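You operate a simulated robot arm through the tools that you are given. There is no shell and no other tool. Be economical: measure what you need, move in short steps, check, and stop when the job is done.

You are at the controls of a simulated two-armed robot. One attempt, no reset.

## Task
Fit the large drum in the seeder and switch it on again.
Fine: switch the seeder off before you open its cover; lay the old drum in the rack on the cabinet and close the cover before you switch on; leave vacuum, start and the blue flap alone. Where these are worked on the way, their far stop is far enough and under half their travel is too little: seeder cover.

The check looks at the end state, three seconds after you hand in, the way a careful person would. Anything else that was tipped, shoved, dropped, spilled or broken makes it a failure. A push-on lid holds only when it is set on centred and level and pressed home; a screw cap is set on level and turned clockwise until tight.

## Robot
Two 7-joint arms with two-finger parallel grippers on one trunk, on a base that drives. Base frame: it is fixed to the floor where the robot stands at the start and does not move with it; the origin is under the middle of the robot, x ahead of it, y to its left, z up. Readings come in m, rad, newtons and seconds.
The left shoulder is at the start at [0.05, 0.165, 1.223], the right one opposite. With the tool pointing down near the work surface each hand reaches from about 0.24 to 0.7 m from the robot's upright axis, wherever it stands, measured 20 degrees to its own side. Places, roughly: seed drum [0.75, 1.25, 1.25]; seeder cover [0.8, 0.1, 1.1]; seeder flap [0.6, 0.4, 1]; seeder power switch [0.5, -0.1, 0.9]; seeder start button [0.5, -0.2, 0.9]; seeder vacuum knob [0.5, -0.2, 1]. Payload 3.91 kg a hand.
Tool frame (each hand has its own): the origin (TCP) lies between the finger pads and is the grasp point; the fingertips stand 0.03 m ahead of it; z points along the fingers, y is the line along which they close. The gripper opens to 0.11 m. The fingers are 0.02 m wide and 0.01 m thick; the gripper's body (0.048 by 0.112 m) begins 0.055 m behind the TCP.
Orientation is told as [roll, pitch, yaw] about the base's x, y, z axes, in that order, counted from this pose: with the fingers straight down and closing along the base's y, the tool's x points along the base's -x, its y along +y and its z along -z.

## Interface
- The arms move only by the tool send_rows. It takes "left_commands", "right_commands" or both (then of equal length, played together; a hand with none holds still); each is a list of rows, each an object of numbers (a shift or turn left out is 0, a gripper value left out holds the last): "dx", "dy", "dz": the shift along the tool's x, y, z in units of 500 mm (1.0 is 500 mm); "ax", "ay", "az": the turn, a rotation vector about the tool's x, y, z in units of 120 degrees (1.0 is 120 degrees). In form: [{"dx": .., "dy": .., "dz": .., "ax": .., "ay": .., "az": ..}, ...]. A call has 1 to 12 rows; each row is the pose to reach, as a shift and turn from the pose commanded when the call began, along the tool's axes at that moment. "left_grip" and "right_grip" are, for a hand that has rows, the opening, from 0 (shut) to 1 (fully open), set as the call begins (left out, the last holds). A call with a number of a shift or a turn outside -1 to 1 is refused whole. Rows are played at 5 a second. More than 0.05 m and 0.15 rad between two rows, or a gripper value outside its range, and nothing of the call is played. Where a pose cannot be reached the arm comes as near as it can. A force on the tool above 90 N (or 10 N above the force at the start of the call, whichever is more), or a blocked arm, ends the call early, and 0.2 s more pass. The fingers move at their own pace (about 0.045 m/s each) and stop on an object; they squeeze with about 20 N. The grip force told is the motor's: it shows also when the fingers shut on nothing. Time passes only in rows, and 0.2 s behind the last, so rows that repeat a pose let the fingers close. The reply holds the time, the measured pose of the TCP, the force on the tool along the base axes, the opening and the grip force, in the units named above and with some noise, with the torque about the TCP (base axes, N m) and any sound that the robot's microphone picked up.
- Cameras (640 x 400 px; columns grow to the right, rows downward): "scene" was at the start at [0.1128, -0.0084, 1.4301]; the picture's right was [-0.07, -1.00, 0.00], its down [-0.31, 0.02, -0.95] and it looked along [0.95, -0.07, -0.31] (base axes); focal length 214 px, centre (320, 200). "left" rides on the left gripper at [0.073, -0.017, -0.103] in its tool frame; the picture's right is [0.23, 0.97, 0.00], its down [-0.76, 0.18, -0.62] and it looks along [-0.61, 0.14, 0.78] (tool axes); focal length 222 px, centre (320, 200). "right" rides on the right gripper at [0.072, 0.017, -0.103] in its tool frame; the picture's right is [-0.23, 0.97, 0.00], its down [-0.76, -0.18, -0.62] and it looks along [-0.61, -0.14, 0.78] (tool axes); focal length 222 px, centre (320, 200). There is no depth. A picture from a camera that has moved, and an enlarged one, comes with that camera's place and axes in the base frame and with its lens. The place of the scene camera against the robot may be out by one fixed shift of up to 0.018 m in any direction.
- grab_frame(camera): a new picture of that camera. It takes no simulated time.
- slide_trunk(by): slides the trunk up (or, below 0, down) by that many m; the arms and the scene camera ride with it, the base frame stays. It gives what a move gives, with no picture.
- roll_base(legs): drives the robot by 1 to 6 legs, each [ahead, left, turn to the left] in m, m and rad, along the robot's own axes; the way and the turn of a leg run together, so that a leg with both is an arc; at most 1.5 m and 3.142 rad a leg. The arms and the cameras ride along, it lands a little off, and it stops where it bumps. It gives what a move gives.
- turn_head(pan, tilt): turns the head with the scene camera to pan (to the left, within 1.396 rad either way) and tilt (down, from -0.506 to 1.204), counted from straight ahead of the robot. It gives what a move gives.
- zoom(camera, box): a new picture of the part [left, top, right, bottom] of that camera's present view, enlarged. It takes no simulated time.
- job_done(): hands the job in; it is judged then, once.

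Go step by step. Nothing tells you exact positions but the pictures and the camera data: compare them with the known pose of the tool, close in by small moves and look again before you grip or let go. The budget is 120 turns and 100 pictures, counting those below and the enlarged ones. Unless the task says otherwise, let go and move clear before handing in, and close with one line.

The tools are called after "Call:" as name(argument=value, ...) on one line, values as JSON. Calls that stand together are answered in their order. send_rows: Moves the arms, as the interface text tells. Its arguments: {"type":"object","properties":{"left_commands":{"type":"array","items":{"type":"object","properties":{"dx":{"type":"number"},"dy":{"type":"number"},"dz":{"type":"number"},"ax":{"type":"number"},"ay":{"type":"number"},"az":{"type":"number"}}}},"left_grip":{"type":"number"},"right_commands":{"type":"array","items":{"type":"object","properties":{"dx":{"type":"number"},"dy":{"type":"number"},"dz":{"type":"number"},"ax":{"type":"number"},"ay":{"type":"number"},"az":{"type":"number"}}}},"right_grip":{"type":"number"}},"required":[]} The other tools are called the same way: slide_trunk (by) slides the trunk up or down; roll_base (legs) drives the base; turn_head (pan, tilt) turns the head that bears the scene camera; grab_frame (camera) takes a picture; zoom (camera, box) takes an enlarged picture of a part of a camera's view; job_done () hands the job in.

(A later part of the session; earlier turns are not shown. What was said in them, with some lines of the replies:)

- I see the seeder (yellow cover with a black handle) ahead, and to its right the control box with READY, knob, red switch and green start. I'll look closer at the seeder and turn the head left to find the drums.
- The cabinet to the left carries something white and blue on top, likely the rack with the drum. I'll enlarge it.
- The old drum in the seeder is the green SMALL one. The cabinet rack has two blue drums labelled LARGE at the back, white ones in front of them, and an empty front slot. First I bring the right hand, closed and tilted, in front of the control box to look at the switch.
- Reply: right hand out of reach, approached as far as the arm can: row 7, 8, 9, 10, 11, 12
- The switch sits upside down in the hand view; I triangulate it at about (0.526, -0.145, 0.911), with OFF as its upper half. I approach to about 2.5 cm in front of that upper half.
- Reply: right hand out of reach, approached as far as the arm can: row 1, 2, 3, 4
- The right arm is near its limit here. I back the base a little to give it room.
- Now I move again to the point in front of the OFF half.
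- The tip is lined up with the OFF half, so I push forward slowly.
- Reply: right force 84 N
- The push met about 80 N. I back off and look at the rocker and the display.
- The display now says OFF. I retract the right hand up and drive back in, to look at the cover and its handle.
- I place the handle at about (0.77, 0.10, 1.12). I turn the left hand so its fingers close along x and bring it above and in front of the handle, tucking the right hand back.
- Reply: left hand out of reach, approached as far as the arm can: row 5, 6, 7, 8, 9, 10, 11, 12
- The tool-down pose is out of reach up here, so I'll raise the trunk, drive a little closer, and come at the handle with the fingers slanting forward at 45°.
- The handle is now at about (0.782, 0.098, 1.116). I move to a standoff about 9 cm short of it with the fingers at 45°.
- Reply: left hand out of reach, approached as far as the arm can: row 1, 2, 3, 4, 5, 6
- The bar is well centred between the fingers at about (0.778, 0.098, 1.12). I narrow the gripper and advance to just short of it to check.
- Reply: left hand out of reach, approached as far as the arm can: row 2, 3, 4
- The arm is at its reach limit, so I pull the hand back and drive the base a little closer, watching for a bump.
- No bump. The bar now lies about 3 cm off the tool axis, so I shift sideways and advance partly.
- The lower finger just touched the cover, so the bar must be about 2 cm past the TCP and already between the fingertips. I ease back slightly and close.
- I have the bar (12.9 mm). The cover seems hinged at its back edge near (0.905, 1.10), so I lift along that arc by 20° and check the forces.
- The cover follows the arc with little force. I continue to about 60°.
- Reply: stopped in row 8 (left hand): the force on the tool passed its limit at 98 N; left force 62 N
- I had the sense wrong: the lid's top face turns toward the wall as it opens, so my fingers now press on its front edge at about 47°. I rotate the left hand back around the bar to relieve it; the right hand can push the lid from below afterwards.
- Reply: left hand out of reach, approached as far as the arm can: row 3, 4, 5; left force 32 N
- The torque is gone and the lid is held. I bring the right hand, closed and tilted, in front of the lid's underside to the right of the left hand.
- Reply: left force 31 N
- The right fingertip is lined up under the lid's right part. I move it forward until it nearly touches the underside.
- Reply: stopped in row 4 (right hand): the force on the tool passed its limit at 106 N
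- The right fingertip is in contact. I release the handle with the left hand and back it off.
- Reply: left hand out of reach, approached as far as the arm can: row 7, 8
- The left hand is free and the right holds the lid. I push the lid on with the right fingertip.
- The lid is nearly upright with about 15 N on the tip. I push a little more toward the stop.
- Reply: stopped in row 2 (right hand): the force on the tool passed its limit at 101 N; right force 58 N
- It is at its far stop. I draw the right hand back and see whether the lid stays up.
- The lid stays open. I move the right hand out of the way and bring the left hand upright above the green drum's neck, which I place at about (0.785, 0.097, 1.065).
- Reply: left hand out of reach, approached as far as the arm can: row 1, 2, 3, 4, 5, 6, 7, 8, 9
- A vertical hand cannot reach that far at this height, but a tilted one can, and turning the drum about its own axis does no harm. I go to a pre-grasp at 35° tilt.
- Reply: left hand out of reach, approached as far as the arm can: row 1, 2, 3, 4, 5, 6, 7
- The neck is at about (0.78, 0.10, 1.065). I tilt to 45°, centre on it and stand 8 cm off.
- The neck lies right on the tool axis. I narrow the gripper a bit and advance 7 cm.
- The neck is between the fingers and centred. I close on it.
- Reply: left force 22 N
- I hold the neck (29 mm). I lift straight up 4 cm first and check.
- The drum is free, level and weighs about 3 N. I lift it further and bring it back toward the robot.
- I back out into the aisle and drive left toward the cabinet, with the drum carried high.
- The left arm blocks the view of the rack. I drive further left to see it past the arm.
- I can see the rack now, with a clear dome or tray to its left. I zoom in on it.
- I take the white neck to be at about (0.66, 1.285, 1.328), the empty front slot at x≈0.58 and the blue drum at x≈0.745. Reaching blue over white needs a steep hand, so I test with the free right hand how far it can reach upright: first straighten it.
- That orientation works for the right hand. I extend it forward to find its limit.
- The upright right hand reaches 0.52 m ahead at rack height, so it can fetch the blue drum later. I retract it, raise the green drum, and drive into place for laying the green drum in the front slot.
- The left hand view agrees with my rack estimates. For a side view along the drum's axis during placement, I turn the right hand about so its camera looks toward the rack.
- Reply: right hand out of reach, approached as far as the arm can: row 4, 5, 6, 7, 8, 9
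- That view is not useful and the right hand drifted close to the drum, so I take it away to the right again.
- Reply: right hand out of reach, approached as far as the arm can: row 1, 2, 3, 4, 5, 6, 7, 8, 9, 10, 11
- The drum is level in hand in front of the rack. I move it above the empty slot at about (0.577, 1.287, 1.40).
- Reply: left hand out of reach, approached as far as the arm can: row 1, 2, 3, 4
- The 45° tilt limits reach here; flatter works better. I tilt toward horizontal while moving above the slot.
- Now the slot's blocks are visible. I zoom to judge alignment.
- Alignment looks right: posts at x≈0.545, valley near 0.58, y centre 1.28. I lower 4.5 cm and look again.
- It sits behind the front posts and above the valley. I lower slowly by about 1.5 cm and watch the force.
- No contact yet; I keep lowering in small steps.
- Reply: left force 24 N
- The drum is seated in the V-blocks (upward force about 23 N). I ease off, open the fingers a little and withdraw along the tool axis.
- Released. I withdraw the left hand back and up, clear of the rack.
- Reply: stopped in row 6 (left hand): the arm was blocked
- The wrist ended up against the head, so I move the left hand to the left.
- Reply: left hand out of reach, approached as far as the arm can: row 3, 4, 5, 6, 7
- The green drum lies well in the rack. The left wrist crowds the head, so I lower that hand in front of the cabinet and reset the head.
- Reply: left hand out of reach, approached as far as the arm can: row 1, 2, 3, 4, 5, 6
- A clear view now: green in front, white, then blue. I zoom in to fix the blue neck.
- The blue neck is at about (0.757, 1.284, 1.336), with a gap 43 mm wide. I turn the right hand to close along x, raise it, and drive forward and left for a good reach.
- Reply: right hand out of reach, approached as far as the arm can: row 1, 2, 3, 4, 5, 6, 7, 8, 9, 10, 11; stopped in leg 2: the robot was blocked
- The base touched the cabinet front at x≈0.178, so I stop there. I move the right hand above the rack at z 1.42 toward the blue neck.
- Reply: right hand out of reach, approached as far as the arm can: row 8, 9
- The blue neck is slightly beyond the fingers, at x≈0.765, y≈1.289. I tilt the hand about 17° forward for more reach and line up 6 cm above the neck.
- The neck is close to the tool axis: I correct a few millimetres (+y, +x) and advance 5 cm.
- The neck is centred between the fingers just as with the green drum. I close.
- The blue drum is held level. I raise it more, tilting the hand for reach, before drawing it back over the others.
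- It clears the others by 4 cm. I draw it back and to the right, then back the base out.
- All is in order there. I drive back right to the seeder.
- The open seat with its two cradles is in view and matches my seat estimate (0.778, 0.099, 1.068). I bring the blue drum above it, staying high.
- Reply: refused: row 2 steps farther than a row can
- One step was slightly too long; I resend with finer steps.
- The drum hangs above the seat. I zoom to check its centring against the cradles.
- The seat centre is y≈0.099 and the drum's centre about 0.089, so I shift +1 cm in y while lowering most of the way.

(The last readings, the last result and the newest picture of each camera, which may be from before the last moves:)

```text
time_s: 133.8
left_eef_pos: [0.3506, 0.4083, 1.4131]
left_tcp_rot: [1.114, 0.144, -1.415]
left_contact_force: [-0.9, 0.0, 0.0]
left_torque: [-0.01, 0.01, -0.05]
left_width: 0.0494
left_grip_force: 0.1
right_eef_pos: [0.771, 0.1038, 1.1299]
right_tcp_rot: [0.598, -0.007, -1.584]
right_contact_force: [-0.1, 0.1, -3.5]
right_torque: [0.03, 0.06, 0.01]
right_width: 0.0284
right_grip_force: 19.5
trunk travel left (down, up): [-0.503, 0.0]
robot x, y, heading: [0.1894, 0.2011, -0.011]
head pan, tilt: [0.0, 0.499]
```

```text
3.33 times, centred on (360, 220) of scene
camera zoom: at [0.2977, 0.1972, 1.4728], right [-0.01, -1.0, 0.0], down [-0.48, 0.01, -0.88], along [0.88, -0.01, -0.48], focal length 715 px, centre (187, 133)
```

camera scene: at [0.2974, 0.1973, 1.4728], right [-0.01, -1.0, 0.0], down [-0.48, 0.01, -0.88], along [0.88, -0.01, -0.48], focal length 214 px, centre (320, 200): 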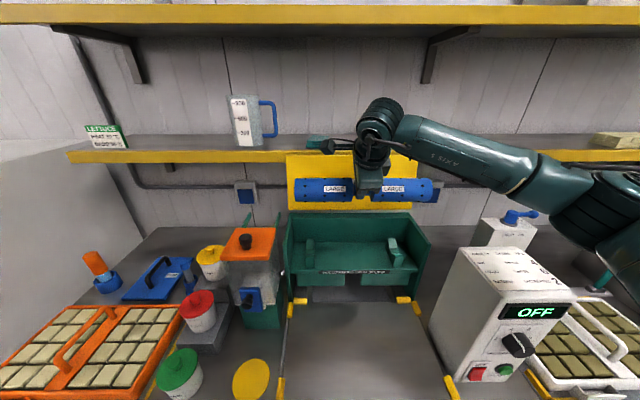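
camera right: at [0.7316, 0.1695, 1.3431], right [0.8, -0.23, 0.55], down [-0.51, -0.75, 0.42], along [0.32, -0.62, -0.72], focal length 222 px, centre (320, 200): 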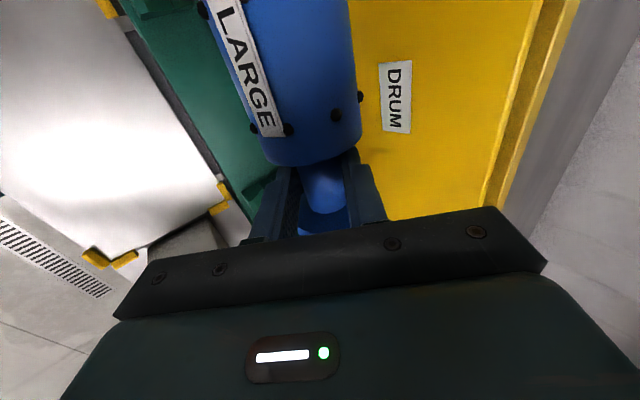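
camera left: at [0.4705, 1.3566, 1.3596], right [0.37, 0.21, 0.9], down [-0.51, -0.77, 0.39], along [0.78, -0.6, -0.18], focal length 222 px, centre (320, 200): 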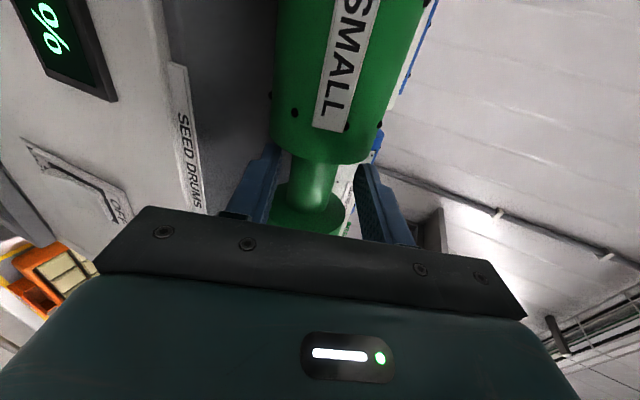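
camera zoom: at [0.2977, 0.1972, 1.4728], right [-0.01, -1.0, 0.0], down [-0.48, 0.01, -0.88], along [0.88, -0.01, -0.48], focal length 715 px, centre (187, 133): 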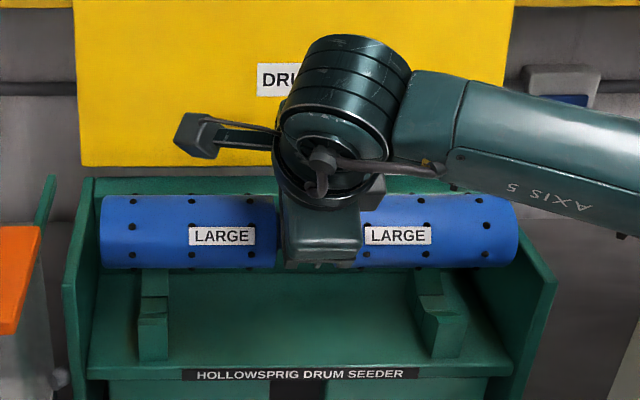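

The drum still sits about 9 mm too far right between the side walls, so I shift +y by 9 mm and then lower another 2.5 cm.

Call:
send_rows(right_commands=[{"dx": 0.01}, {"dx": 0.019}, {"dx": 0.019}, {"dx": 0.019, "dy": -0.014, "dz": 0.0207}, {"dx": 0.019, "dy": -0.028, "dz": 0.0413}, {"dx": 0.019, "dy": -0.028, "dz": 0.0413}])

Call:
zoom(camera="scene", box=[270, 160, 450, 280])

```text
time_s: 135.2
left_eef_pos: [0.3511, 0.4096, 1.4122]
left_tcp_rot: [1.113, 0.145, -1.417]
left_contact_force: [-0.1, -0.2, -0.2]
left_torque: [-0.02, 0.02, 0.01]
left_width: 0.0494
left_grip_force: 0.1
right_eef_pos: [0.7729, 0.1142, 1.1049]
right_tcp_rot: [0.599, -0.009, -1.58]
right_contact_force: [0.0, 0.1, -3.0]
right_torque: [0.02, 0.06, -0.03]
right_width: 0.0283
right_grip_force: 20.0
trunk travel left (down, up): [-0.503, 0.0]
robot x, y, heading: [0.1884, 0.2006, -0.013]
head pan, tilt: [0.0, 0.499]
```

```text
3.33 times, centred on (360, 220) of scene
camera zoom: at [0.2978, 0.1971, 1.4727], right [-0.01, -1.0, 0.0], down [-0.48, 0.01, -0.88], along [0.88, -0.01, -0.48], focal length 715 px, centre (187, 133)
```

zoom: 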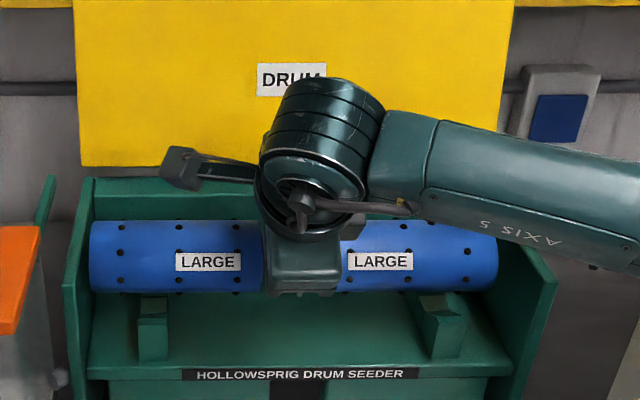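

Now it is centred between the walls. I lower slowly onto the cradles.

Call:
send_rows(right_commands=[{"dy": -0.0067, "dz": 0.0099}, {"dy": -0.0135, "dz": 0.0198}, {"dy": -0.0202, "dz": 0.0297}, {"dy": -0.0202, "dz": 0.0297}])

Call:
send_rows(right_commands=[{"dy": -0.0045, "dz": 0.0066}, {"dy": -0.0045, "dz": 0.0066}])

Call:
send_rows(right_commands=[{"dy": -0.0045, "dz": 0.0066}, {"dy": -0.0045, "dz": 0.0066}])

```text
time_s: 136.2
left_eef_pos: [0.3499, 0.4091, 1.4123]
left_tcp_rot: [1.112, 0.144, -1.416]
left_contact_force: [0.5, -0.7, -0.8]
left_torque: [0.05, -0.02, -0.01]
left_width: 0.0496
left_grip_force: 0.1
right_eef_pos: [0.7716, 0.1131, 1.086]
right_tcp_rot: [0.599, -0.007, -1.58]
right_contact_force: [-1.0, 0.3, -2.8]
right_torque: [0.03, 0.06, 0.0]
right_width: 0.0284
right_grip_force: 19.8
trunk travel left (down, up): [-0.503, 0.0]
robot x, y, heading: [0.1868, 0.196, -0.013]
head pan, tilt: [0.0, 0.499]
```

```text
time_s: 136.8
left_eef_pos: [0.3508, 0.4091, 1.4132]
left_tcp_rot: [1.113, 0.145, -1.415]
left_contact_force: [0.0, -0.3, -0.6]
left_torque: [0.0, 0.03, -0.01]
left_width: 0.0496
left_grip_force: 0.0
right_eef_pos: [0.7724, 0.113, 1.0814]
right_tcp_rot: [0.597, -0.008, -1.581]
right_contact_force: [0.2, 0.0, -3.2]
right_torque: [0.03, 0.07, -0.03]
right_width: 0.0284
right_grip_force: 20.2
trunk travel left (down, up): [-0.503, 0.0]
robot x, y, heading: [0.1868, 0.1979, -0.011]
head pan, tilt: [0.0, 0.499]
```

```text
time_s: 137.4
left_eef_pos: [0.3501, 0.4078, 1.4133]
left_tcp_rot: [1.113, 0.146, -1.415]
left_contact_force: [0.6, 0.0, -0.1]
left_torque: [0.01, -0.03, 0.01]
left_width: 0.0496
left_grip_force: 0.0
right_eef_pos: [0.7738, 0.1133, 1.0776]
right_tcp_rot: [0.598, -0.008, -1.582]
right_contact_force: [0.8, 0.1, -1.7]
right_torque: [-0.09, -0.01, 0.08]
right_width: 0.0286
right_grip_force: 19.7
trunk travel left (down, up): [-0.503, 0.0]
robot x, y, heading: [0.1874, 0.2034, -0.015]
head pan, tilt: [0.0, 0.499]
```

Contact is just starting, right at the expected height. I press a few millimetres more to seat it.

Call:
send_rows(right_commands=[{"dy": -0.0045, "dz": 0.0066}, {"dy": -0.0045, "dz": 0.0066}])

Call:
send_rows(right_commands=[{"dy": -0.0034, "dz": 0.005}, {"dy": -0.0034, "dz": 0.005}])

Call:
zoom(camera="scene", box=[270, 160, 450, 280])

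```text
time_s: 138.0
left_eef_pos: [0.3497, 0.4088, 1.4128]
left_tcp_rot: [1.114, 0.146, -1.416]
left_contact_force: [-0.1, -0.7, -0.4]
left_torque: [-0.02, 0.03, 0.01]
left_width: 0.0497
left_grip_force: 0.1
right_eef_pos: [0.7748, 0.1127, 1.078]
right_tcp_rot: [0.606, -0.007, -1.583]
right_contact_force: [5.9, -1.5, 10.9]
right_torque: [-0.42, -0.15, -0.08]
right_width: 0.0286
right_grip_force: 20.2
trunk travel left (down, up): [-0.503, 0.0]
robot x, y, heading: [0.1847, 0.1987, -0.01]
head pan, tilt: [0.0, 0.499]
```

```text
time_s: 138.6
left_eef_pos: [0.3492, 0.4083, 1.413]
left_tcp_rot: [1.115, 0.145, -1.413]
left_contact_force: [-0.2, -0.7, -0.6]
left_torque: [0.01, 0.02, 0.03]
left_width: 0.0495
left_grip_force: 0.0
right_eef_pos: [0.7755, 0.1133, 1.0756]
right_tcp_rot: [0.609, -0.005, -1.581]
right_contact_force: [14.0, -1.4, 20.6]
right_torque: [0.03, -0.47, 0.11]
right_width: 0.0284
right_grip_force: 20.2
trunk travel left (down, up): [-0.503, 0.0]
robot x, y, heading: [0.186, 0.1993, -0.007]
head pan, tilt: [0.0, 0.499]
```

```text
3.33 times, centred on (360, 220) of scene
camera zoom: at [0.2974, 0.1973, 1.473], right [-0.01, -1.0, 0.0], down [-0.48, 0.01, -0.88], along [0.88, -0.01, -0.48], focal length 715 px, centre (187, 133)
```

zoom: 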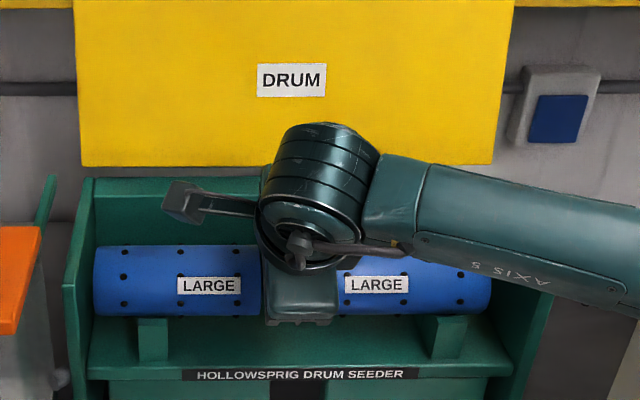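

It is seated, with a level drum in both cradles. I ease off, open slightly and withdraw along the tool axis.

Call:
send_rows(right_commands=[{"dy": 0.006, "dz": -0.002}, {"dy": 0.006, "dz": -0.002}, {"dy": 0.006, "dz": -0.002}, {"dy": 0.006, "dz": -0.002}, {"dy": 0.004, "dz": -0.03}, {"dy": 0.002, "dz": -0.07}, {"dz": -0.14}, {"dz": -0.22}], right_grip=0.5)

Call:
grab_frame(camera="right")

```text
time_s: 140.4
left_eef_pos: [0.3491, 0.4086, 1.4134]
left_tcp_rot: [1.114, 0.147, -1.415]
left_contact_force: [0.9, 0.5, 0.0]
left_torque: [0.01, 0.01, 0.01]
left_width: 0.0494
left_grip_force: 0.1
right_eef_pos: [0.7105, 0.1137, 1.1628]
right_tcp_rot: [0.6, -0.007, -1.581]
right_contact_force: [-1.1, 0.3, -1.1]
right_torque: [0.0, -0.03, -0.02]
right_width: 0.0549
right_grip_force: 0.1
trunk travel left (down, up): [-0.503, 0.0]
robot x, y, heading: [0.1861, 0.1992, -0.01]
head pan, tilt: [0.0, 0.499]
```

```text
13 pictures are left
camera right: at [0.666, 0.1861, 1.2565], right [0.8, -0.23, 0.55], down [-0.51, -0.75, 0.42], along [0.32, -0.62, -0.72], focal length 222 px, centre (320, 200)
```

right: 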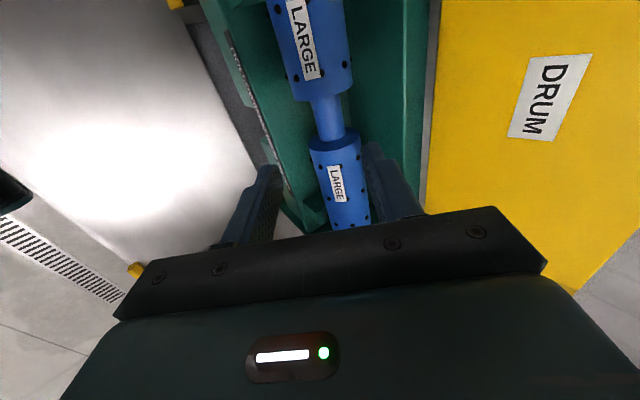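

The LARGE drum sits in the seeder. To close the lid I'll hook its left edge from behind with the left hand and catch it from below with the right. First I set the right hand as catcher and start turning the left hand level.

Call:
send_rows(right_commands=[{"dx": -0.03, "dy": 0.02, "dz": -0.01, "ax": 0.0}, {"dx": -0.06, "dy": 0.045, "dz": -0.005, "ax": -0.06}, {"dx": -0.09, "dy": 0.07, "dz": 0.01, "ax": -0.12}, {"dx": -0.12, "dy": 0.1, "dz": 0.025, "ax": -0.18}, {"dx": -0.12, "dy": 0.122, "dz": 0.035, "ax": -0.239}, {"dx": -0.12, "dy": 0.122, "dz": 0.035, "ax": -0.239}], right_grip=0.0, left_commands=[{"dx": 0.03, "ax": -0.045, "az": -0.012}, {"dx": 0.06, "ax": -0.09, "az": -0.024}, {"dx": 0.09, "ax": -0.135, "az": -0.04}, {"dx": 0.12, "ax": -0.18, "az": -0.055}, {"dx": 0.15, "ax": -0.218, "az": -0.069}, {"dx": 0.15, "ax": -0.218, "az": -0.069}], left_grip=0.0)

```text
time_s: 141.8
left_eef_pos: [0.3858, 0.3838, 1.4931]
left_tcp_rot: [1.572, 0.004, -1.383]
left_contact_force: [-0.7, 0.4, 0.3]
left_torque: [-0.02, 0.01, 0.0]
left_width: 0.0
left_grip_force: 20.0
left hand out of reach, approached as far as the arm can: row 1, 2, 3, 4, 5, 6
right_eef_pos: [0.7704, 0.0554, 1.1838]
right_tcp_rot: [1.101, -0.007, -1.58]
right_contact_force: [-0.5, 0.5, 0.3]
right_torque: [-0.02, -0.03, 0.03]
right_width: 0.0001
right_grip_force: 19.8
trunk travel left (down, up): [-0.503, 0.0]
robot x, y, heading: [0.184, 0.1988, -0.01]
head pan, tilt: [0.0, 0.499]
```

Both are as wanted. Now I turn the left hand to point diagonally right-forward and bring it left of the lid, above the hopper.

Call:
send_rows(left_commands=[{"dx": 0.011, "dy": -0.03, "dz": 0.06, "ay": -0.047}, {"dx": 0.022, "dy": -0.07, "dz": 0.13, "ay": -0.093}, {"dx": 0.033, "dy": -0.11, "dz": 0.2, "ay": -0.14}, {"dx": 0.044, "dy": -0.15, "dz": 0.27, "ay": -0.186}, {"dx": 0.055, "dy": -0.19, "dz": 0.34, "ay": -0.233}, {"dx": 0.066, "dy": -0.23, "dz": 0.41, "ay": -0.279}, {"dx": 0.077, "dy": -0.27, "dz": 0.48, "ay": -0.326}, {"dx": 0.088, "dy": -0.31, "dz": 0.55, "ay": -0.372}, {"dx": 0.1, "dy": -0.35, "dz": 0.61, "ay": -0.42}, {"dx": 0.11, "dy": -0.386, "dz": 0.66, "ay": -0.465}, {"dx": 0.11, "dy": -0.386, "dz": 0.66, "ay": -0.465}])

Call:
grab_frame(camera="scene")

```text
time_s: 144.2
left_eef_pos: [0.72, 0.4552, 1.4202]
left_tcp_rot: [1.565, 0.0, -2.358]
left_contact_force: [-0.1, -1.0, -0.6]
left_torque: [0.04, 0.03, 0.02]
left_width: 0.0001
left_grip_force: 20.3
left hand out of reach, approached as far as the arm can: row 1, 2, 3, 4, 5, 6, 7, 8, 9, 10, 11
right_eef_pos: [0.7681, 0.0531, 1.184]
right_tcp_rot: [1.102, -0.005, -1.581]
right_contact_force: [-0.4, 0.0, -0.5]
right_torque: [0.01, -0.01, 0.01]
right_width: 0.0001
right_grip_force: 19.9
trunk travel left (down, up): [-0.503, 0.0]
robot x, y, heading: [0.1881, 0.2033, -0.008]
head pan, tilt: [0.0, 0.499]
```

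```text
12 pictures are left
camera scene: at [0.2954, 0.1961, 1.473], right [-0.01, -1.0, 0.0], down [-0.48, 0.01, -0.88], along [0.88, -0.01, -0.48], focal length 214 px, centre (320, 200)
```

scene: 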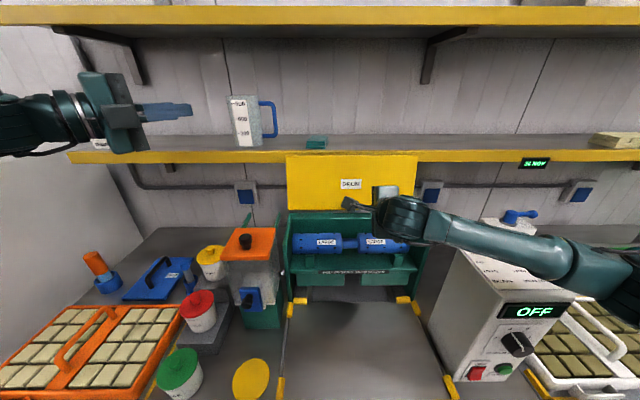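

The left hand points the right way but is still high. I lower it to z≈1.215, above the hopper and below the shelf.

Call:
send_rows(left_commands=[{"dx": 0.01, "dy": -0.08, "dz": 0.01}, {"dx": 0.02, "dy": -0.16, "dz": 0.02}, {"dx": 0.03, "dy": -0.24, "dz": 0.03}, {"dx": 0.04, "dy": -0.32, "dz": 0.04}, {"dx": 0.042, "dy": -0.41, "dz": 0.042}, {"dx": 0.042, "dy": -0.41, "dz": 0.042}])

Call:
grab_frame(camera="scene")

```text
time_s: 145.6
left_eef_pos: [0.7032, 0.4319, 1.4136]
left_tcp_rot: [1.566, 0.001, -2.357]
left_contact_force: [-0.3, -0.5, 0.1]
left_torque: [-0.01, 0.01, 0.01]
left_width: 0.0
left_grip_force: 20.0
left hand out of reach, approached as far as the arm can: row 1, 2, 3, 4, 5, 6
right_eef_pos: [0.7689, 0.0543, 1.1841]
right_tcp_rot: [1.098, -0.008, -1.582]
right_contact_force: [-0.9, -0.6, -0.3]
right_torque: [0.01, 0.01, -0.02]
right_width: 0.0
right_grip_force: 20.2
trunk travel left (down, up): [-0.503, 0.0]
robot x, y, heading: [0.188, 0.2009, -0.011]
head pan, tilt: [0.0, 0.499]
```

```text
11 pictures are left
camera scene: at [0.2966, 0.1964, 1.4729], right [-0.01, -1.0, 0.0], down [-0.48, 0.01, -0.88], along [0.88, -0.01, -0.48], focal length 214 px, centre (320, 200)
```

scene: 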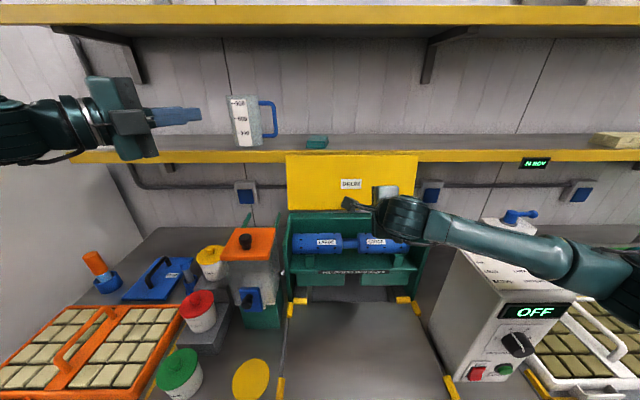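

That wrist orientation is joint-limited. I roll the hand 90° about its own axis (camera below) to free it.

Call:
send_rows(left_commands=[{"az": -0.068}, {"az": -0.136}, {"az": -0.204}, {"az": -0.272}, {"az": -0.34}, {"az": -0.408}, {"az": -0.476}, {"az": -0.544}, {"az": -0.612}, {"az": -0.68}, {"az": -0.75}, {"az": -0.75}])

Call:
send_rows(left_commands=[{"dx": 0.08}, {"dx": 0.16}, {"dx": 0.24}, {"dx": 0.3}, {"dx": 0.36}, {"dx": 0.36}])

```text
time_s: 148.2
left_eef_pos: [0.7086, 0.4369, 1.417]
left_tcp_rot: [1.516, -1.569, -2.304]
left_contact_force: [-0.5, -0.1, 0.4]
left_torque: [-0.02, 0.0, 0.04]
left_width: 0.0
left_grip_force: 20.3
right_eef_pos: [0.7691, 0.0541, 1.1836]
right_tcp_rot: [1.1, -0.007, -1.582]
right_contact_force: [-1.0, 0.4, -0.3]
right_torque: [-0.01, -0.02, 0.01]
right_width: 0.0
right_grip_force: 19.7
trunk travel left (down, up): [-0.503, 0.0]
robot x, y, heading: [0.1859, 0.2018, -0.011]
head pan, tilt: [0.0, 0.499]
```

```text
time_s: 149.6
left_eef_pos: [0.7084, 0.4367, 1.2379]
left_tcp_rot: [1.202, -1.564, -1.986]
left_contact_force: [0.4, -1.0, -0.1]
left_torque: [0.03, -0.01, -0.01]
left_width: 0.0
left_grip_force: 20.1
right_eef_pos: [0.7691, 0.0536, 1.1826]
right_tcp_rot: [1.1, -0.007, -1.582]
right_contact_force: [-0.3, 0.6, -0.4]
right_torque: [0.01, 0.01, 0.03]
right_width: 0.0
right_grip_force: 20.0
trunk travel left (down, up): [-0.503, 0.0]
robot x, y, heading: [0.1857, 0.2013, -0.017]
head pan, tilt: [0.0, 0.499]
```

That freed it: the left hand is at z≈1.24 pointing diagonally. I shift it outward and advance along its axis to just short of the lid's left edge, then look.

Call:
send_rows(left_commands=[{"dx": 0.01, "dy": 0.05}, {"dx": 0.012, "dy": 0.102}, {"dx": 0.012, "dy": 0.102, "dz": 0.09}, {"dx": 0.012, "dy": 0.102, "dz": 0.18}, {"dx": 0.012, "dy": 0.102, "dz": 0.27}, {"dx": 0.012, "dy": 0.102, "dz": 0.36}, {"dx": 0.012, "dy": 0.102, "dz": 0.4}])

Call:
grab_frame(camera="left")

Call:
zoom(camera="scene", box=[180, 120, 440, 280])

```text
time_s: 151.2
left_eef_pos: [0.8856, 0.3321, 1.2326]
left_tcp_rot: [0.995, -1.563, -1.78]
left_contact_force: [0.2, 0.1, 0.0]
left_torque: [-0.01, 0.02, 0.01]
left_width: 0.0001
left_grip_force: 19.5
right_eef_pos: [0.7705, 0.0542, 1.1826]
right_tcp_rot: [1.099, -0.007, -1.581]
right_contact_force: [0.0, -0.3, -0.7]
right_torque: [0.04, 0.01, -0.03]
right_width: 0.0
right_grip_force: 19.8
trunk travel left (down, up): [-0.503, 0.0]
robot x, y, heading: [0.1831, 0.2034, -0.012]
head pan, tilt: [0.0, 0.499]
```

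```text
10 pictures are left
camera left: at [0.801, 0.3933, 1.1597], right [0.69, 0.69, -0.22], down [-0.32, 0.56, 0.76], along [0.65, -0.46, 0.6], focal length 222 px, centre (320, 200)
```

left: 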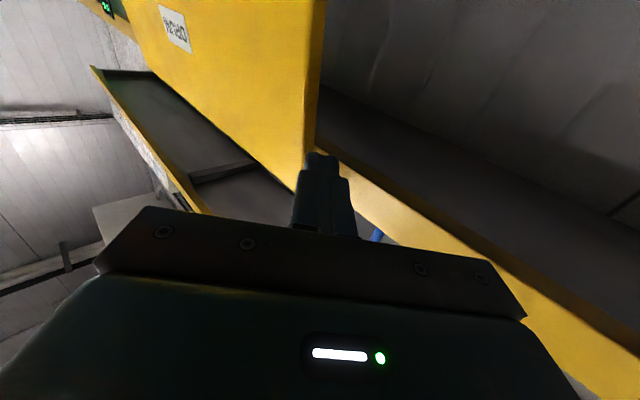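

```text
2.46 times, centred on (310, 200) of scene
camera zoom: at [0.2976, 0.197, 1.4728], right [-0.01, -1.0, 0.0], down [-0.48, 0.01, -0.88], along [0.88, -0.01, -0.48], focal length 528 px, centre (345, 200)
```

zoom: 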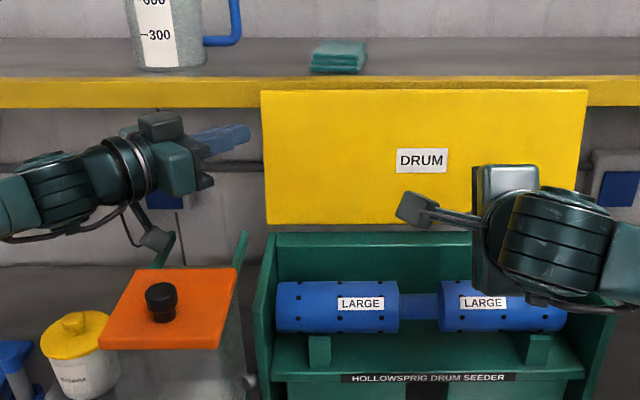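

The tip is just left of the lid's edge. I shift a bit outward and 1 cm down, then push in 6.5 cm so the fingertip hooks behind the lid.

Call:
send_rows(left_commands=[{"dx": 0.01, "dy": 0.012}, {"dx": 0.02, "dy": 0.024}, {"dx": 0.02, "dy": 0.024, "dz": 0.04}, {"dx": 0.02, "dy": 0.024, "dz": 0.09}, {"dx": 0.02, "dy": 0.024, "dz": 0.13}, {"dx": 0.02, "dy": 0.024, "dz": 0.13}])

Call:
grab_frame(camera="left")

```text
time_s: 152.6
left_eef_pos: [0.9406, 0.2953, 1.2207]
left_tcp_rot: [0.907, -1.566, -1.694]
left_contact_force: [-0.2, 0.8, -1.0]
left_torque: [-0.02, 0.01, -0.03]
left_width: 0.0
left_grip_force: 19.9
right_eef_pos: [0.772, 0.054, 1.183]
right_tcp_rot: [1.099, -0.008, -1.582]
right_contact_force: [0.3, 0.1, 0.3]
right_torque: [-0.01, 0.0, 0.01]
right_width: 0.0
right_grip_force: 19.9
trunk travel left (down, up): [-0.503, 0.0]
robot x, y, heading: [0.1877, 0.2006, -0.013]
head pan, tilt: [0.0, 0.499]
```

```text
8 pictures are left
camera left: at [0.8559, 0.3573, 1.1485], right [0.69, 0.69, -0.22], down [-0.32, 0.56, 0.76], along [0.65, -0.46, 0.6], focal length 222 px, centre (320, 200)
```

left: 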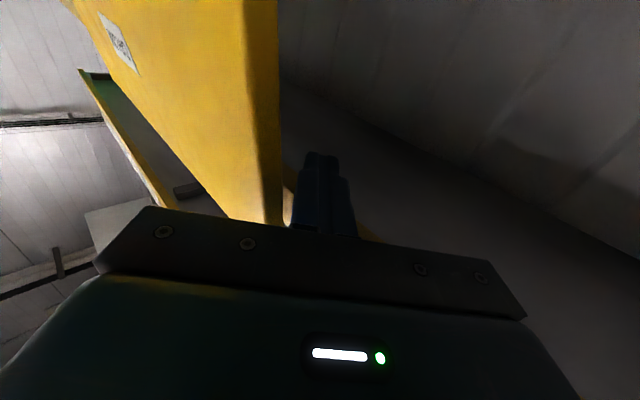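

The finger is behind the lid. I pull straight back 6 cm.

Call:
send_rows(left_commands=[{"dy": -0.0212, "dz": -0.0212}, {"dy": -0.0424, "dz": -0.0424}, {"dy": -0.0636, "dz": -0.0636}, {"dy": -0.0848, "dz": -0.0848}])

Call:
send_rows(left_commands=[{"dy": -0.0212, "dz": -0.0212}, {"dy": -0.0424, "dz": -0.0424}])

Call:
grab_frame(camera="scene")

```text
time_s: 153.6
left_eef_pos: [0.8788, 0.2951, 1.222]
left_tcp_rot: [1.151, -1.563, -1.937]
left_contact_force: [-0.6, -0.1, -0.1]
left_torque: [0.0, -0.01, 0.01]
left_width: 0.0
left_grip_force: 19.9
right_eef_pos: [0.7685, 0.0546, 1.1817]
right_tcp_rot: [1.098, -0.007, -1.579]
right_contact_force: [-2.1, 0.9, -1.3]
right_torque: [-0.03, 0.07, 0.0]
right_width: 0.0
right_grip_force: 19.5
trunk travel left (down, up): [-0.503, 0.0]
robot x, y, heading: [0.1883, 0.1983, -0.014]
head pan, tilt: [0.0, 0.499]
```

```text
time_s: 154.2
left_eef_pos: [0.8624, 0.2971, 1.2223]
left_tcp_rot: [1.447, -1.556, -2.222]
left_contact_force: [67.9, -8.9, 9.1]
left_torque: [-0.1, -4.52, -3.66]
left_width: 0.0
left_grip_force: 19.9
right_eef_pos: [0.7784, 0.0516, 1.1783]
right_tcp_rot: [1.092, -0.007, -1.583]
right_contact_force: [-1.6, 0.1, -2.3]
right_torque: [-0.05, 0.07, 0.01]
right_width: 0.0001
right_grip_force: 20.1
trunk travel left (down, up): [-0.503, 0.0]
robot x, y, heading: [0.1878, 0.2012, -0.017]
head pan, tilt: [0.0, 0.499]
```

```text
7 pictures are left
camera scene: at [0.3086, 0.1954, 1.4719], right [-0.01, -1.0, 0.0], down [-0.49, 0.01, -0.87], along [0.87, -0.01, -0.49], focal length 214 px, centre (320, 200)
```

scene: 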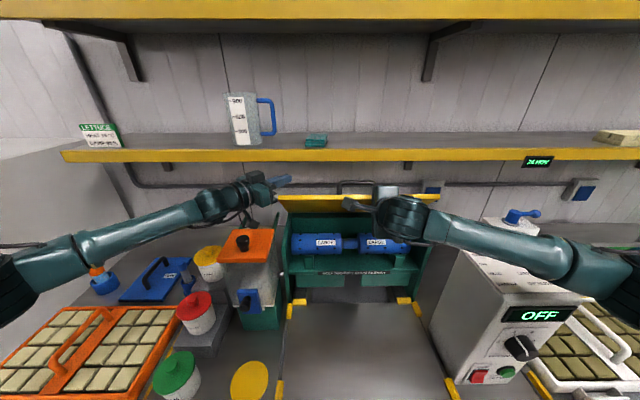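

The lid has swung down onto the right-hand catcher, and the left finger is now jammed against it. I relieve the left hand and withdraw it along its axis.

Call:
send_rows(left_commands=[{"dy": 0.0212, "dz": 0.0212}, {"dy": 0.0424, "dz": 0.0424}, {"dy": 0.05, "dz": 0.03}, {"dy": 0.055, "dz": -0.04}, {"dy": 0.055, "dz": -0.12}, {"dy": 0.055, "dz": -0.2}, {"dy": 0.055, "dz": -0.28}, {"dy": 0.055, "dz": -0.36}])

Call:
zoom(camera="scene", box=[200, 140, 440, 290])

```text
time_s: 155.3
left_eef_pos: [0.8591, 0.3229, 1.2282]
left_tcp_rot: [1.987, -1.542, -2.786]
left_contact_force: [57.9, -20.0, -7.6]
left_torque: [-2.32, -6.07, -1.57]
left_width: 0.0001
left_grip_force: 19.8
right_eef_pos: [0.7759, 0.0473, 1.1781]
right_tcp_rot: [1.091, -0.007, -1.59]
right_contact_force: [-1.2, -2.0, -1.9]
right_torque: [0.03, -0.11, 0.07]
right_width: 0.0
right_grip_force: 20.5
trunk travel left (down, up): [-0.503, 0.0]
robot x, y, heading: [0.1876, 0.1979, -0.02]
head pan, tilt: [0.0, 0.499]
stopped in row 5 (left hand): the force on the tool passed its limit at 106 N (the readings are from after the stop); the commanded pose is now the measured one
```

```text
2.67 times, centred on (320, 215) of scene
camera zoom: at [0.308, 0.1942, 1.4715], right [-0.02, -1.0, 0.0], down [-0.48, 0.01, -0.87], along [0.87, -0.02, -0.48], focal length 572 px, centre (320, 160)
```

zoom: 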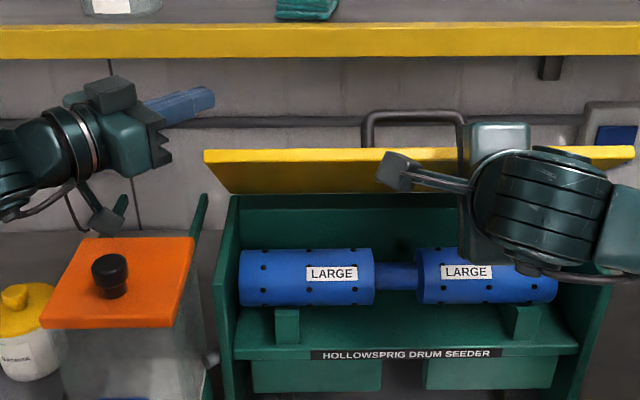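

The lid rests on the right hand at about 40°. The left hand's camera bracket seems caught behind one of the hopper's rods, so I ease forward a little and lift it straight up.

Call:
send_rows(left_commands=[{"dy": 0.018, "dz": 0.018}, {"dy": 0.025, "dz": 0.025, "dx": -0.02}, {"dy": 0.025, "dz": 0.025, "dx": -0.07}, {"dy": 0.025, "dz": 0.025, "dx": -0.13}, {"dy": 0.025, "dz": 0.025, "dx": -0.19}, {"dy": 0.025, "dz": 0.025, "dx": -0.25}, {"dy": 0.025, "dz": 0.025, "dx": -0.25}])

```text
time_s: 156.9
left_eef_pos: [0.8626, 0.326, 1.3568]
left_tcp_rot: [2.308, -1.548, -3.107]
left_contact_force: [0.2, 0.1, -0.6]
left_torque: [0.01, 0.01, 0.01]
left_width: 0.0001
left_grip_force: 20.4
right_eef_pos: [0.7701, 0.0515, 1.1834]
right_tcp_rot: [1.1, -0.006, -1.586]
right_contact_force: [-3.4, 2.6, -1.7]
right_torque: [0.01, 0.07, 0.1]
right_width: 0.0
right_grip_force: 20.1
trunk travel left (down, up): [-0.503, 0.0]
robot x, y, heading: [0.1887, 0.1984, -0.011]
head pan, tilt: [0.0, 0.499]
```

The left hand is free. I withdraw it back and left, and check the hopper rods.

Call:
send_rows(left_commands=[{"dz": -0.08}, {"dz": -0.16}, {"dz": -0.24}, {"dz": -0.32}, {"dz": -0.4}, {"dz": -0.48}])

Call:
zoom(camera="scene", box=[180, 140, 440, 310])

```text
time_s: 158.3
left_eef_pos: [0.7159, 0.4865, 1.3491]
left_tcp_rot: [2.378, -1.546, 3.103]
left_contact_force: [0.7, 0.5, 0.1]
left_torque: [-0.01, -0.02, -0.02]
left_width: 0.0004
left_grip_force: 20.5
left hand out of reach, approached as far as the arm can: row 6
right_eef_pos: [0.7697, 0.0522, 1.1842]
right_tcp_rot: [1.099, -0.006, -1.584]
right_contact_force: [-2.7, -1.3, -2.1]
right_torque: [-0.03, 0.09, 0.01]
right_width: 0.0
right_grip_force: 19.6
trunk travel left (down, up): [-0.503, 0.0]
robot x, y, heading: [0.188, 0.1994, -0.013]
head pan, tilt: [0.0, 0.499]
```

```text
2.35 times, centred on (310, 225) of scene
camera zoom: at [0.298, 0.196, 1.4728], right [-0.02, -1.0, 0.0], down [-0.48, 0.01, -0.88], along [0.88, -0.01, -0.48], focal length 505 px, centre (344, 141)
```

zoom: 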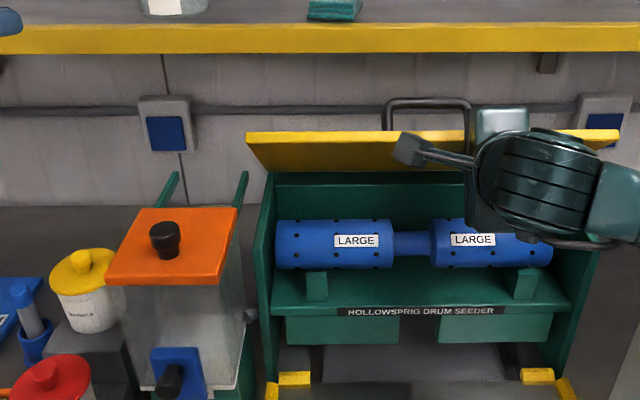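

The hopper is exactly as before. Now I let the lid down on the right fingers, lowering and drawing the hand back.

Call:
send_rows(right_commands=[{"dy": -0.025, "dz": -0.006}, {"dy": -0.051, "dz": -0.012}, {"dy": -0.082, "dz": -0.03}, {"dy": -0.114, "dz": -0.047}, {"dy": -0.137, "dz": -0.058}, {"dy": -0.159, "dz": -0.069}, {"dy": -0.175, "dz": -0.078}, {"dy": -0.19, "dz": -0.087}, {"dy": -0.208, "dz": -0.13}, {"dy": -0.225, "dz": -0.177}, {"dy": -0.22, "dz": -0.235}, {"dy": -0.217, "dz": -0.294}])

Call:
zoom(camera="scene", box=[180, 140, 440, 310])

```text
time_s: 160.9
left_eef_pos: [0.7164, 0.4882, 1.3479]
left_tcp_rot: [2.406, -1.548, 3.079]
left_contact_force: [0.5, 1.2, -0.3]
left_torque: [0.02, -0.01, 0.01]
left_width: 0.0
left_grip_force: 19.7
right_eef_pos: [0.6066, 0.0604, 1.1493]
right_tcp_rot: [1.1, -0.008, -1.585]
right_contact_force: [0.4, 0.4, -0.2]
right_torque: [-0.03, -0.02, 0.0]
right_width: 0.0
right_grip_force: 19.9
right hand out of reach, approached as far as the arm can: row 12
trunk travel left (down, up): [-0.503, 0.0]
robot x, y, heading: [0.1879, 0.2007, -0.015]
head pan, tilt: [0.0, 0.499]
```

```text
2.35 times, centred on (310, 225) of scene
camera zoom: at [0.2987, 0.197, 1.4727], right [-0.02, -1.0, 0.0], down [-0.48, 0.01, -0.88], along [0.88, -0.01, -0.48], focal length 505 px, centre (344, 141)
```

zoom: 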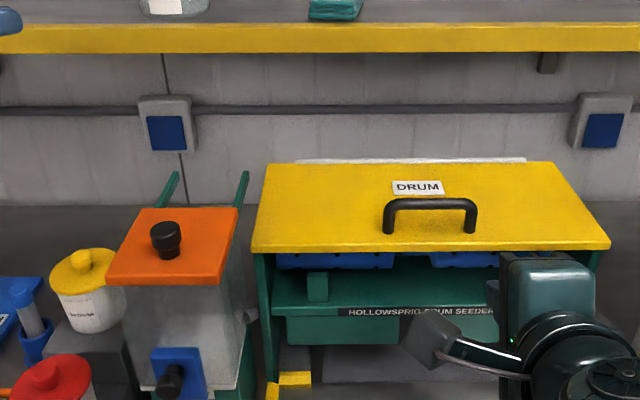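

The lid is down flat. Now I back the base out to where I pressed the switch before, and roll the right hand into the pressing orientation.

Call:
roll_base(legs=[[-0.33, 0, 0.013], [0, -0.2, 0]])

Call:
send_rows(right_commands=[{"az": -0.068}, {"az": -0.136}, {"az": -0.204}, {"az": -0.272}, {"az": -0.34}, {"az": -0.408}, {"az": -0.476}, {"az": -0.544}, {"az": -0.612}, {"az": -0.68}, {"az": -0.75}, {"az": -0.75}])

```text
time_s: 165.0
left_eef_pos: [0.3808, 0.2974, 1.3498]
left_tcp_rot: [2.368, -1.545, 3.125]
left_contact_force: [0.6, -0.2, 0.5]
left_torque: [0.0, 0.0, -0.01]
left_width: 0.0
left_grip_force: 19.5
right_eef_pos: [0.274, -0.1301, 1.1487]
right_tcp_rot: [1.1, -0.007, -1.576]
right_contact_force: [-0.2, -0.2, -0.3]
right_torque: [0.02, -0.02, 0.01]
right_width: 0.0001
right_grip_force: 19.9
trunk travel left (down, up): [-0.503, 0.0]
robot x, y, heading: [-0.1458, 0.0085, -0.008]
head pan, tilt: [0.0, 0.499]
```

```text
time_s: 167.6
left_eef_pos: [0.3812, 0.2983, 1.3501]
left_tcp_rot: [2.378, -1.546, 3.115]
left_contact_force: [0.6, 0.0, 0.6]
left_torque: [-0.02, 0.03, -0.01]
left_width: 0.0
left_grip_force: 20.0
right_eef_pos: [0.2749, -0.1308, 1.1491]
right_tcp_rot: [-0.021, -1.1, 0.011]
right_contact_force: [0.4, -0.3, 0.3]
right_torque: [0.0, 0.02, -0.05]
right_width: 0.0
right_grip_force: 19.9
trunk travel left (down, up): [-0.503, 0.0]
robot x, y, heading: [-0.1452, 0.0051, -0.008]
head pan, tilt: [0.0, 0.499]
```

Now I lower the trunk as before and move in front of the ON (lower) half of the switch.

Call:
slide_trunk(by=-0.06)

Call:
send_rows(right_commands=[{"dx": 0.024, "dy": -0.005, "dz": 0.085}, {"dx": 0.048, "dy": -0.01, "dz": 0.17}, {"dx": 0.072, "dy": -0.014, "dz": 0.255}, {"dx": 0.097, "dy": -0.019, "dz": 0.34}, {"dx": 0.121, "dy": -0.024, "dz": 0.425}, {"dx": 0.146, "dy": -0.028, "dz": 0.505}, {"dx": 0.146, "dy": -0.028, "dz": 0.505}])

Call:
zoom(camera="right", box=[200, 40, 440, 200])

```text
time_s: 168.6
left_eef_pos: [0.3817, 0.2979, 1.2898]
left_tcp_rot: [2.37, -1.545, 3.123]
left_contact_force: [0.2, 0.5, -0.3]
left_torque: [0.03, 0.01, -0.01]
left_width: 0.0
left_grip_force: 20.0
right_eef_pos: [0.2749, -0.13, 1.0898]
right_tcp_rot: [-0.017, -1.099, 0.007]
right_contact_force: [-0.9, -0.1, 0.6]
right_torque: [-0.01, -0.02, 0.0]
right_width: 0.0
right_grip_force: 20.2
trunk travel left (down, up): [-0.443, 0.06]
robot x, y, heading: [-0.1454, 0.0071, -0.005]
head pan, tilt: [0.0, 0.499]
```

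```text
time_s: 170.2
left_eef_pos: [0.3811, 0.2967, 1.2909]
left_tcp_rot: [2.379, -1.545, 3.113]
left_contact_force: [-0.5, 0.5, 0.3]
left_torque: [0.0, 0.01, -0.02]
left_width: 0.0002
left_grip_force: 20.1
right_eef_pos: [0.4767, -0.1237, 0.9263]
right_tcp_rot: [-0.035, -1.082, 0.007]
right_contact_force: [0.5, -0.1, -0.2]
right_torque: [-0.03, 0.04, 0.0]
right_width: 0.0
right_grip_force: 20.3
right hand out of reach, approached as far as the arm can: row 3, 4, 5, 6, 7
trunk travel left (down, up): [-0.443, 0.06]
robot x, y, heading: [-0.1438, 0.0072, -0.002]
head pan, tilt: [0.0, 0.499]
```

```text
2.50 times, centred on (320, 120) of right
camera zoom: at [0.3506, -0.104, 0.9107], right [0.13, 0.97, 0.18], down [-0.2, -0.16, 0.97], along [0.97, -0.16, 0.17], focal length 555 px, centre (320, 400)
```

zoom: 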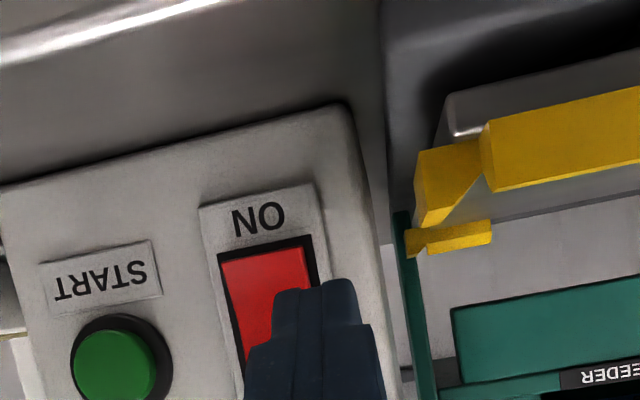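

The hand is 2 cm off in y and z because of reach. I shift the base right by 2 cm and the trunk down by 2 cm, which carries the hand exactly to the spot.

Call:
slide_trunk(by=-0.02)

Call:
roll_base(legs=[[0, -0.021, 0]])

```text
time_s: 170.9
left_eef_pos: [0.381, 0.2984, 1.2697]
left_tcp_rot: [2.37, -1.545, 3.125]
left_contact_force: [0.0, -0.2, 0.4]
left_torque: [0.02, 0.01, 0.01]
left_width: 0.0
left_grip_force: 19.8
right_eef_pos: [0.4757, -0.1231, 0.9063]
right_tcp_rot: [-0.035, -1.081, 0.007]
right_contact_force: [0.0, -0.1, 1.2]
right_torque: [-0.01, 0.0, 0.0]
right_width: 0.0001
right_grip_force: 20.7
trunk travel left (down, up): [-0.423, 0.08]
robot x, y, heading: [-0.1445, 0.0069, -0.007]
head pan, tilt: [0.0, 0.499]
```

```text
time_s: 171.8
left_eef_pos: [0.3804, 0.2772, 1.2704]
left_tcp_rot: [2.351, -1.547, -3.141]
left_contact_force: [0.0, 0.2, -0.3]
left_torque: [-0.01, -0.01, 0.03]
left_width: 0.0001
left_grip_force: 19.9
right_eef_pos: [0.4765, -0.1436, 0.9062]
right_tcp_rot: [-0.033, -1.082, 0.004]
right_contact_force: [-0.4, -0.1, 0.8]
right_torque: [-0.01, -0.01, -0.01]
right_width: 0.0
right_grip_force: 20.2
trunk travel left (down, up): [-0.423, 0.08]
robot x, y, heading: [-0.1439, -0.012, -0.006]
head pan, tilt: [0.0, 0.499]
```

The tip is at (0.503, -0.144, 0.892), right in front of ON. I push forward.

Call:
send_rows(right_commands=[{"dx": -0.0094, "dz": 0.0177}, {"dx": -0.0188, "dz": 0.0353}, {"dx": -0.0235, "dz": 0.0441}, {"dx": -0.0282, "dz": 0.053}, {"dx": -0.0329, "dz": 0.0618}, {"dx": -0.0376, "dz": 0.0706}])

Call:
zoom(camera="scene", box=[260, 120, 500, 310])

```text
time_s: 173.1
left_eef_pos: [0.3759, 0.275, 1.2716]
left_tcp_rot: [2.367, -1.543, 3.124]
left_contact_force: [-0.2, -0.7, 0.5]
left_torque: [0.0, 0.03, 0.04]
left_width: 0.0001
left_grip_force: 19.9
right_eef_pos: [0.4994, -0.141, 0.8975]
right_tcp_rot: [-0.03, -1.054, 0.014]
right_contact_force: [-8.0, 2.5, -3.2]
right_torque: [-0.09, -0.46, -0.18]
right_width: 0.0
right_grip_force: 20.0
trunk travel left (down, up): [-0.423, 0.08]
robot x, y, heading: [-0.1458, -0.0125, -0.008]
head pan, tilt: [0.0, 0.499]
stopped in row 6 (right hand): the force on the tool passed its limit at 96 N (the readings are from after the stop); the commanded pose is now the measured one
```

```text
2.11 times, centred on (380, 215) of scene
camera zoom: at [-0.04, -0.0177, 1.3933], right [-0.01, -1.0, 0.0], down [-0.48, 0.0, -0.88], along [0.88, -0.01, -0.48], focal length 452 px, centre (194, 168)
```

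zoom: 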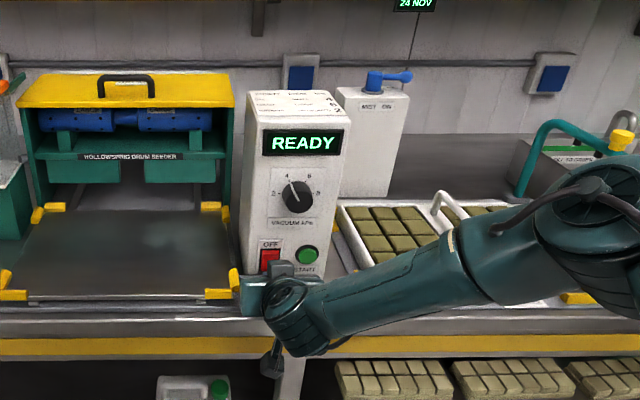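

The display reads READY, the lid is closed and the vacuum knob is unchanged. I back the right hand clear, then the base.

Call:
send_rows(right_commands=[{"dx": 0.02, "dz": -0.04}, {"dx": 0.03, "dz": -0.1}, {"dx": 0.03, "dz": -0.18}, {"dx": 0.03, "dz": -0.24}])

Call:
roll_base(legs=[[-0.12, 0, 0]])

Call:
grab_frame(camera="scene")

```text
time_s: 174.1
left_eef_pos: [0.38, 0.2756, 1.2695]
left_tcp_rot: [2.369, -1.546, 3.123]
left_contact_force: [-0.3, 0.3, -0.2]
left_torque: [0.02, -0.02, 0.01]
left_width: 0.0
left_grip_force: 20.2
right_eef_pos: [0.3914, -0.1399, 0.9433]
right_tcp_rot: [-0.035, -1.06, 0.009]
right_contact_force: [0.1, 0.5, -0.6]
right_torque: [0.02, 0.03, 0.04]
right_width: 0.0
right_grip_force: 20.4
trunk travel left (down, up): [-0.423, 0.08]
robot x, y, heading: [-0.1435, -0.0132, -0.012]
head pan, tilt: [0.0, 0.499]
```

```text
time_s: 175.4
left_eef_pos: [0.2596, 0.2782, 1.2699]
left_tcp_rot: [2.374, -1.544, 3.119]
left_contact_force: [-0.4, -0.4, 0.1]
left_torque: [-0.01, 0.03, 0.01]
left_width: 0.0
left_grip_force: 20.1
right_eef_pos: [0.2724, -0.1377, 0.9449]
right_tcp_rot: [-0.032, -1.06, 0.013]
right_contact_force: [-1.2, 0.5, -0.4]
right_torque: [0.0, 0.0, -0.02]
right_width: 0.0
right_grip_force: 19.8
trunk travel left (down, up): [-0.423, 0.08]
robot x, y, heading: [-0.2661, -0.0123, -0.009]
head pan, tilt: [0.0, 0.499]
```

```text
1 pictures are left
camera scene: at [-0.1551, -0.0167, 1.3929], right [-0.01, -1.0, 0.0], down [-0.48, 0.0, -0.88], along [0.88, -0.01, -0.48], focal length 214 px, centre (320, 200)
```

scene: 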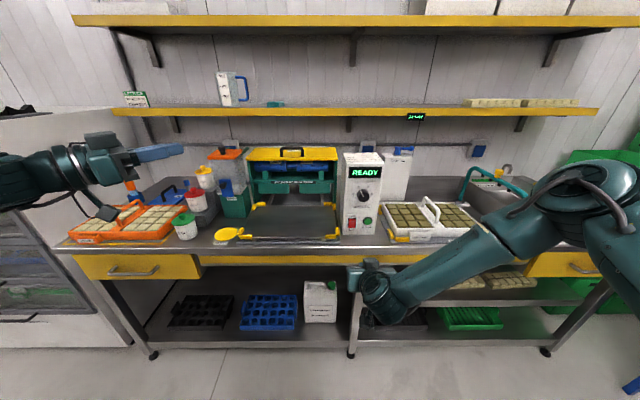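

Everything stands in place: the blue LARGE drum is in, the cover is shut, the display reads READY, and both hands are clear. I hand in.

Call:
job_done()

```text
The job is handed in.
```

The large drum is in the seeder, the small drum is in the front slot of the cabinet rack, the cover is closed, and the seeder is on again and reads READY.
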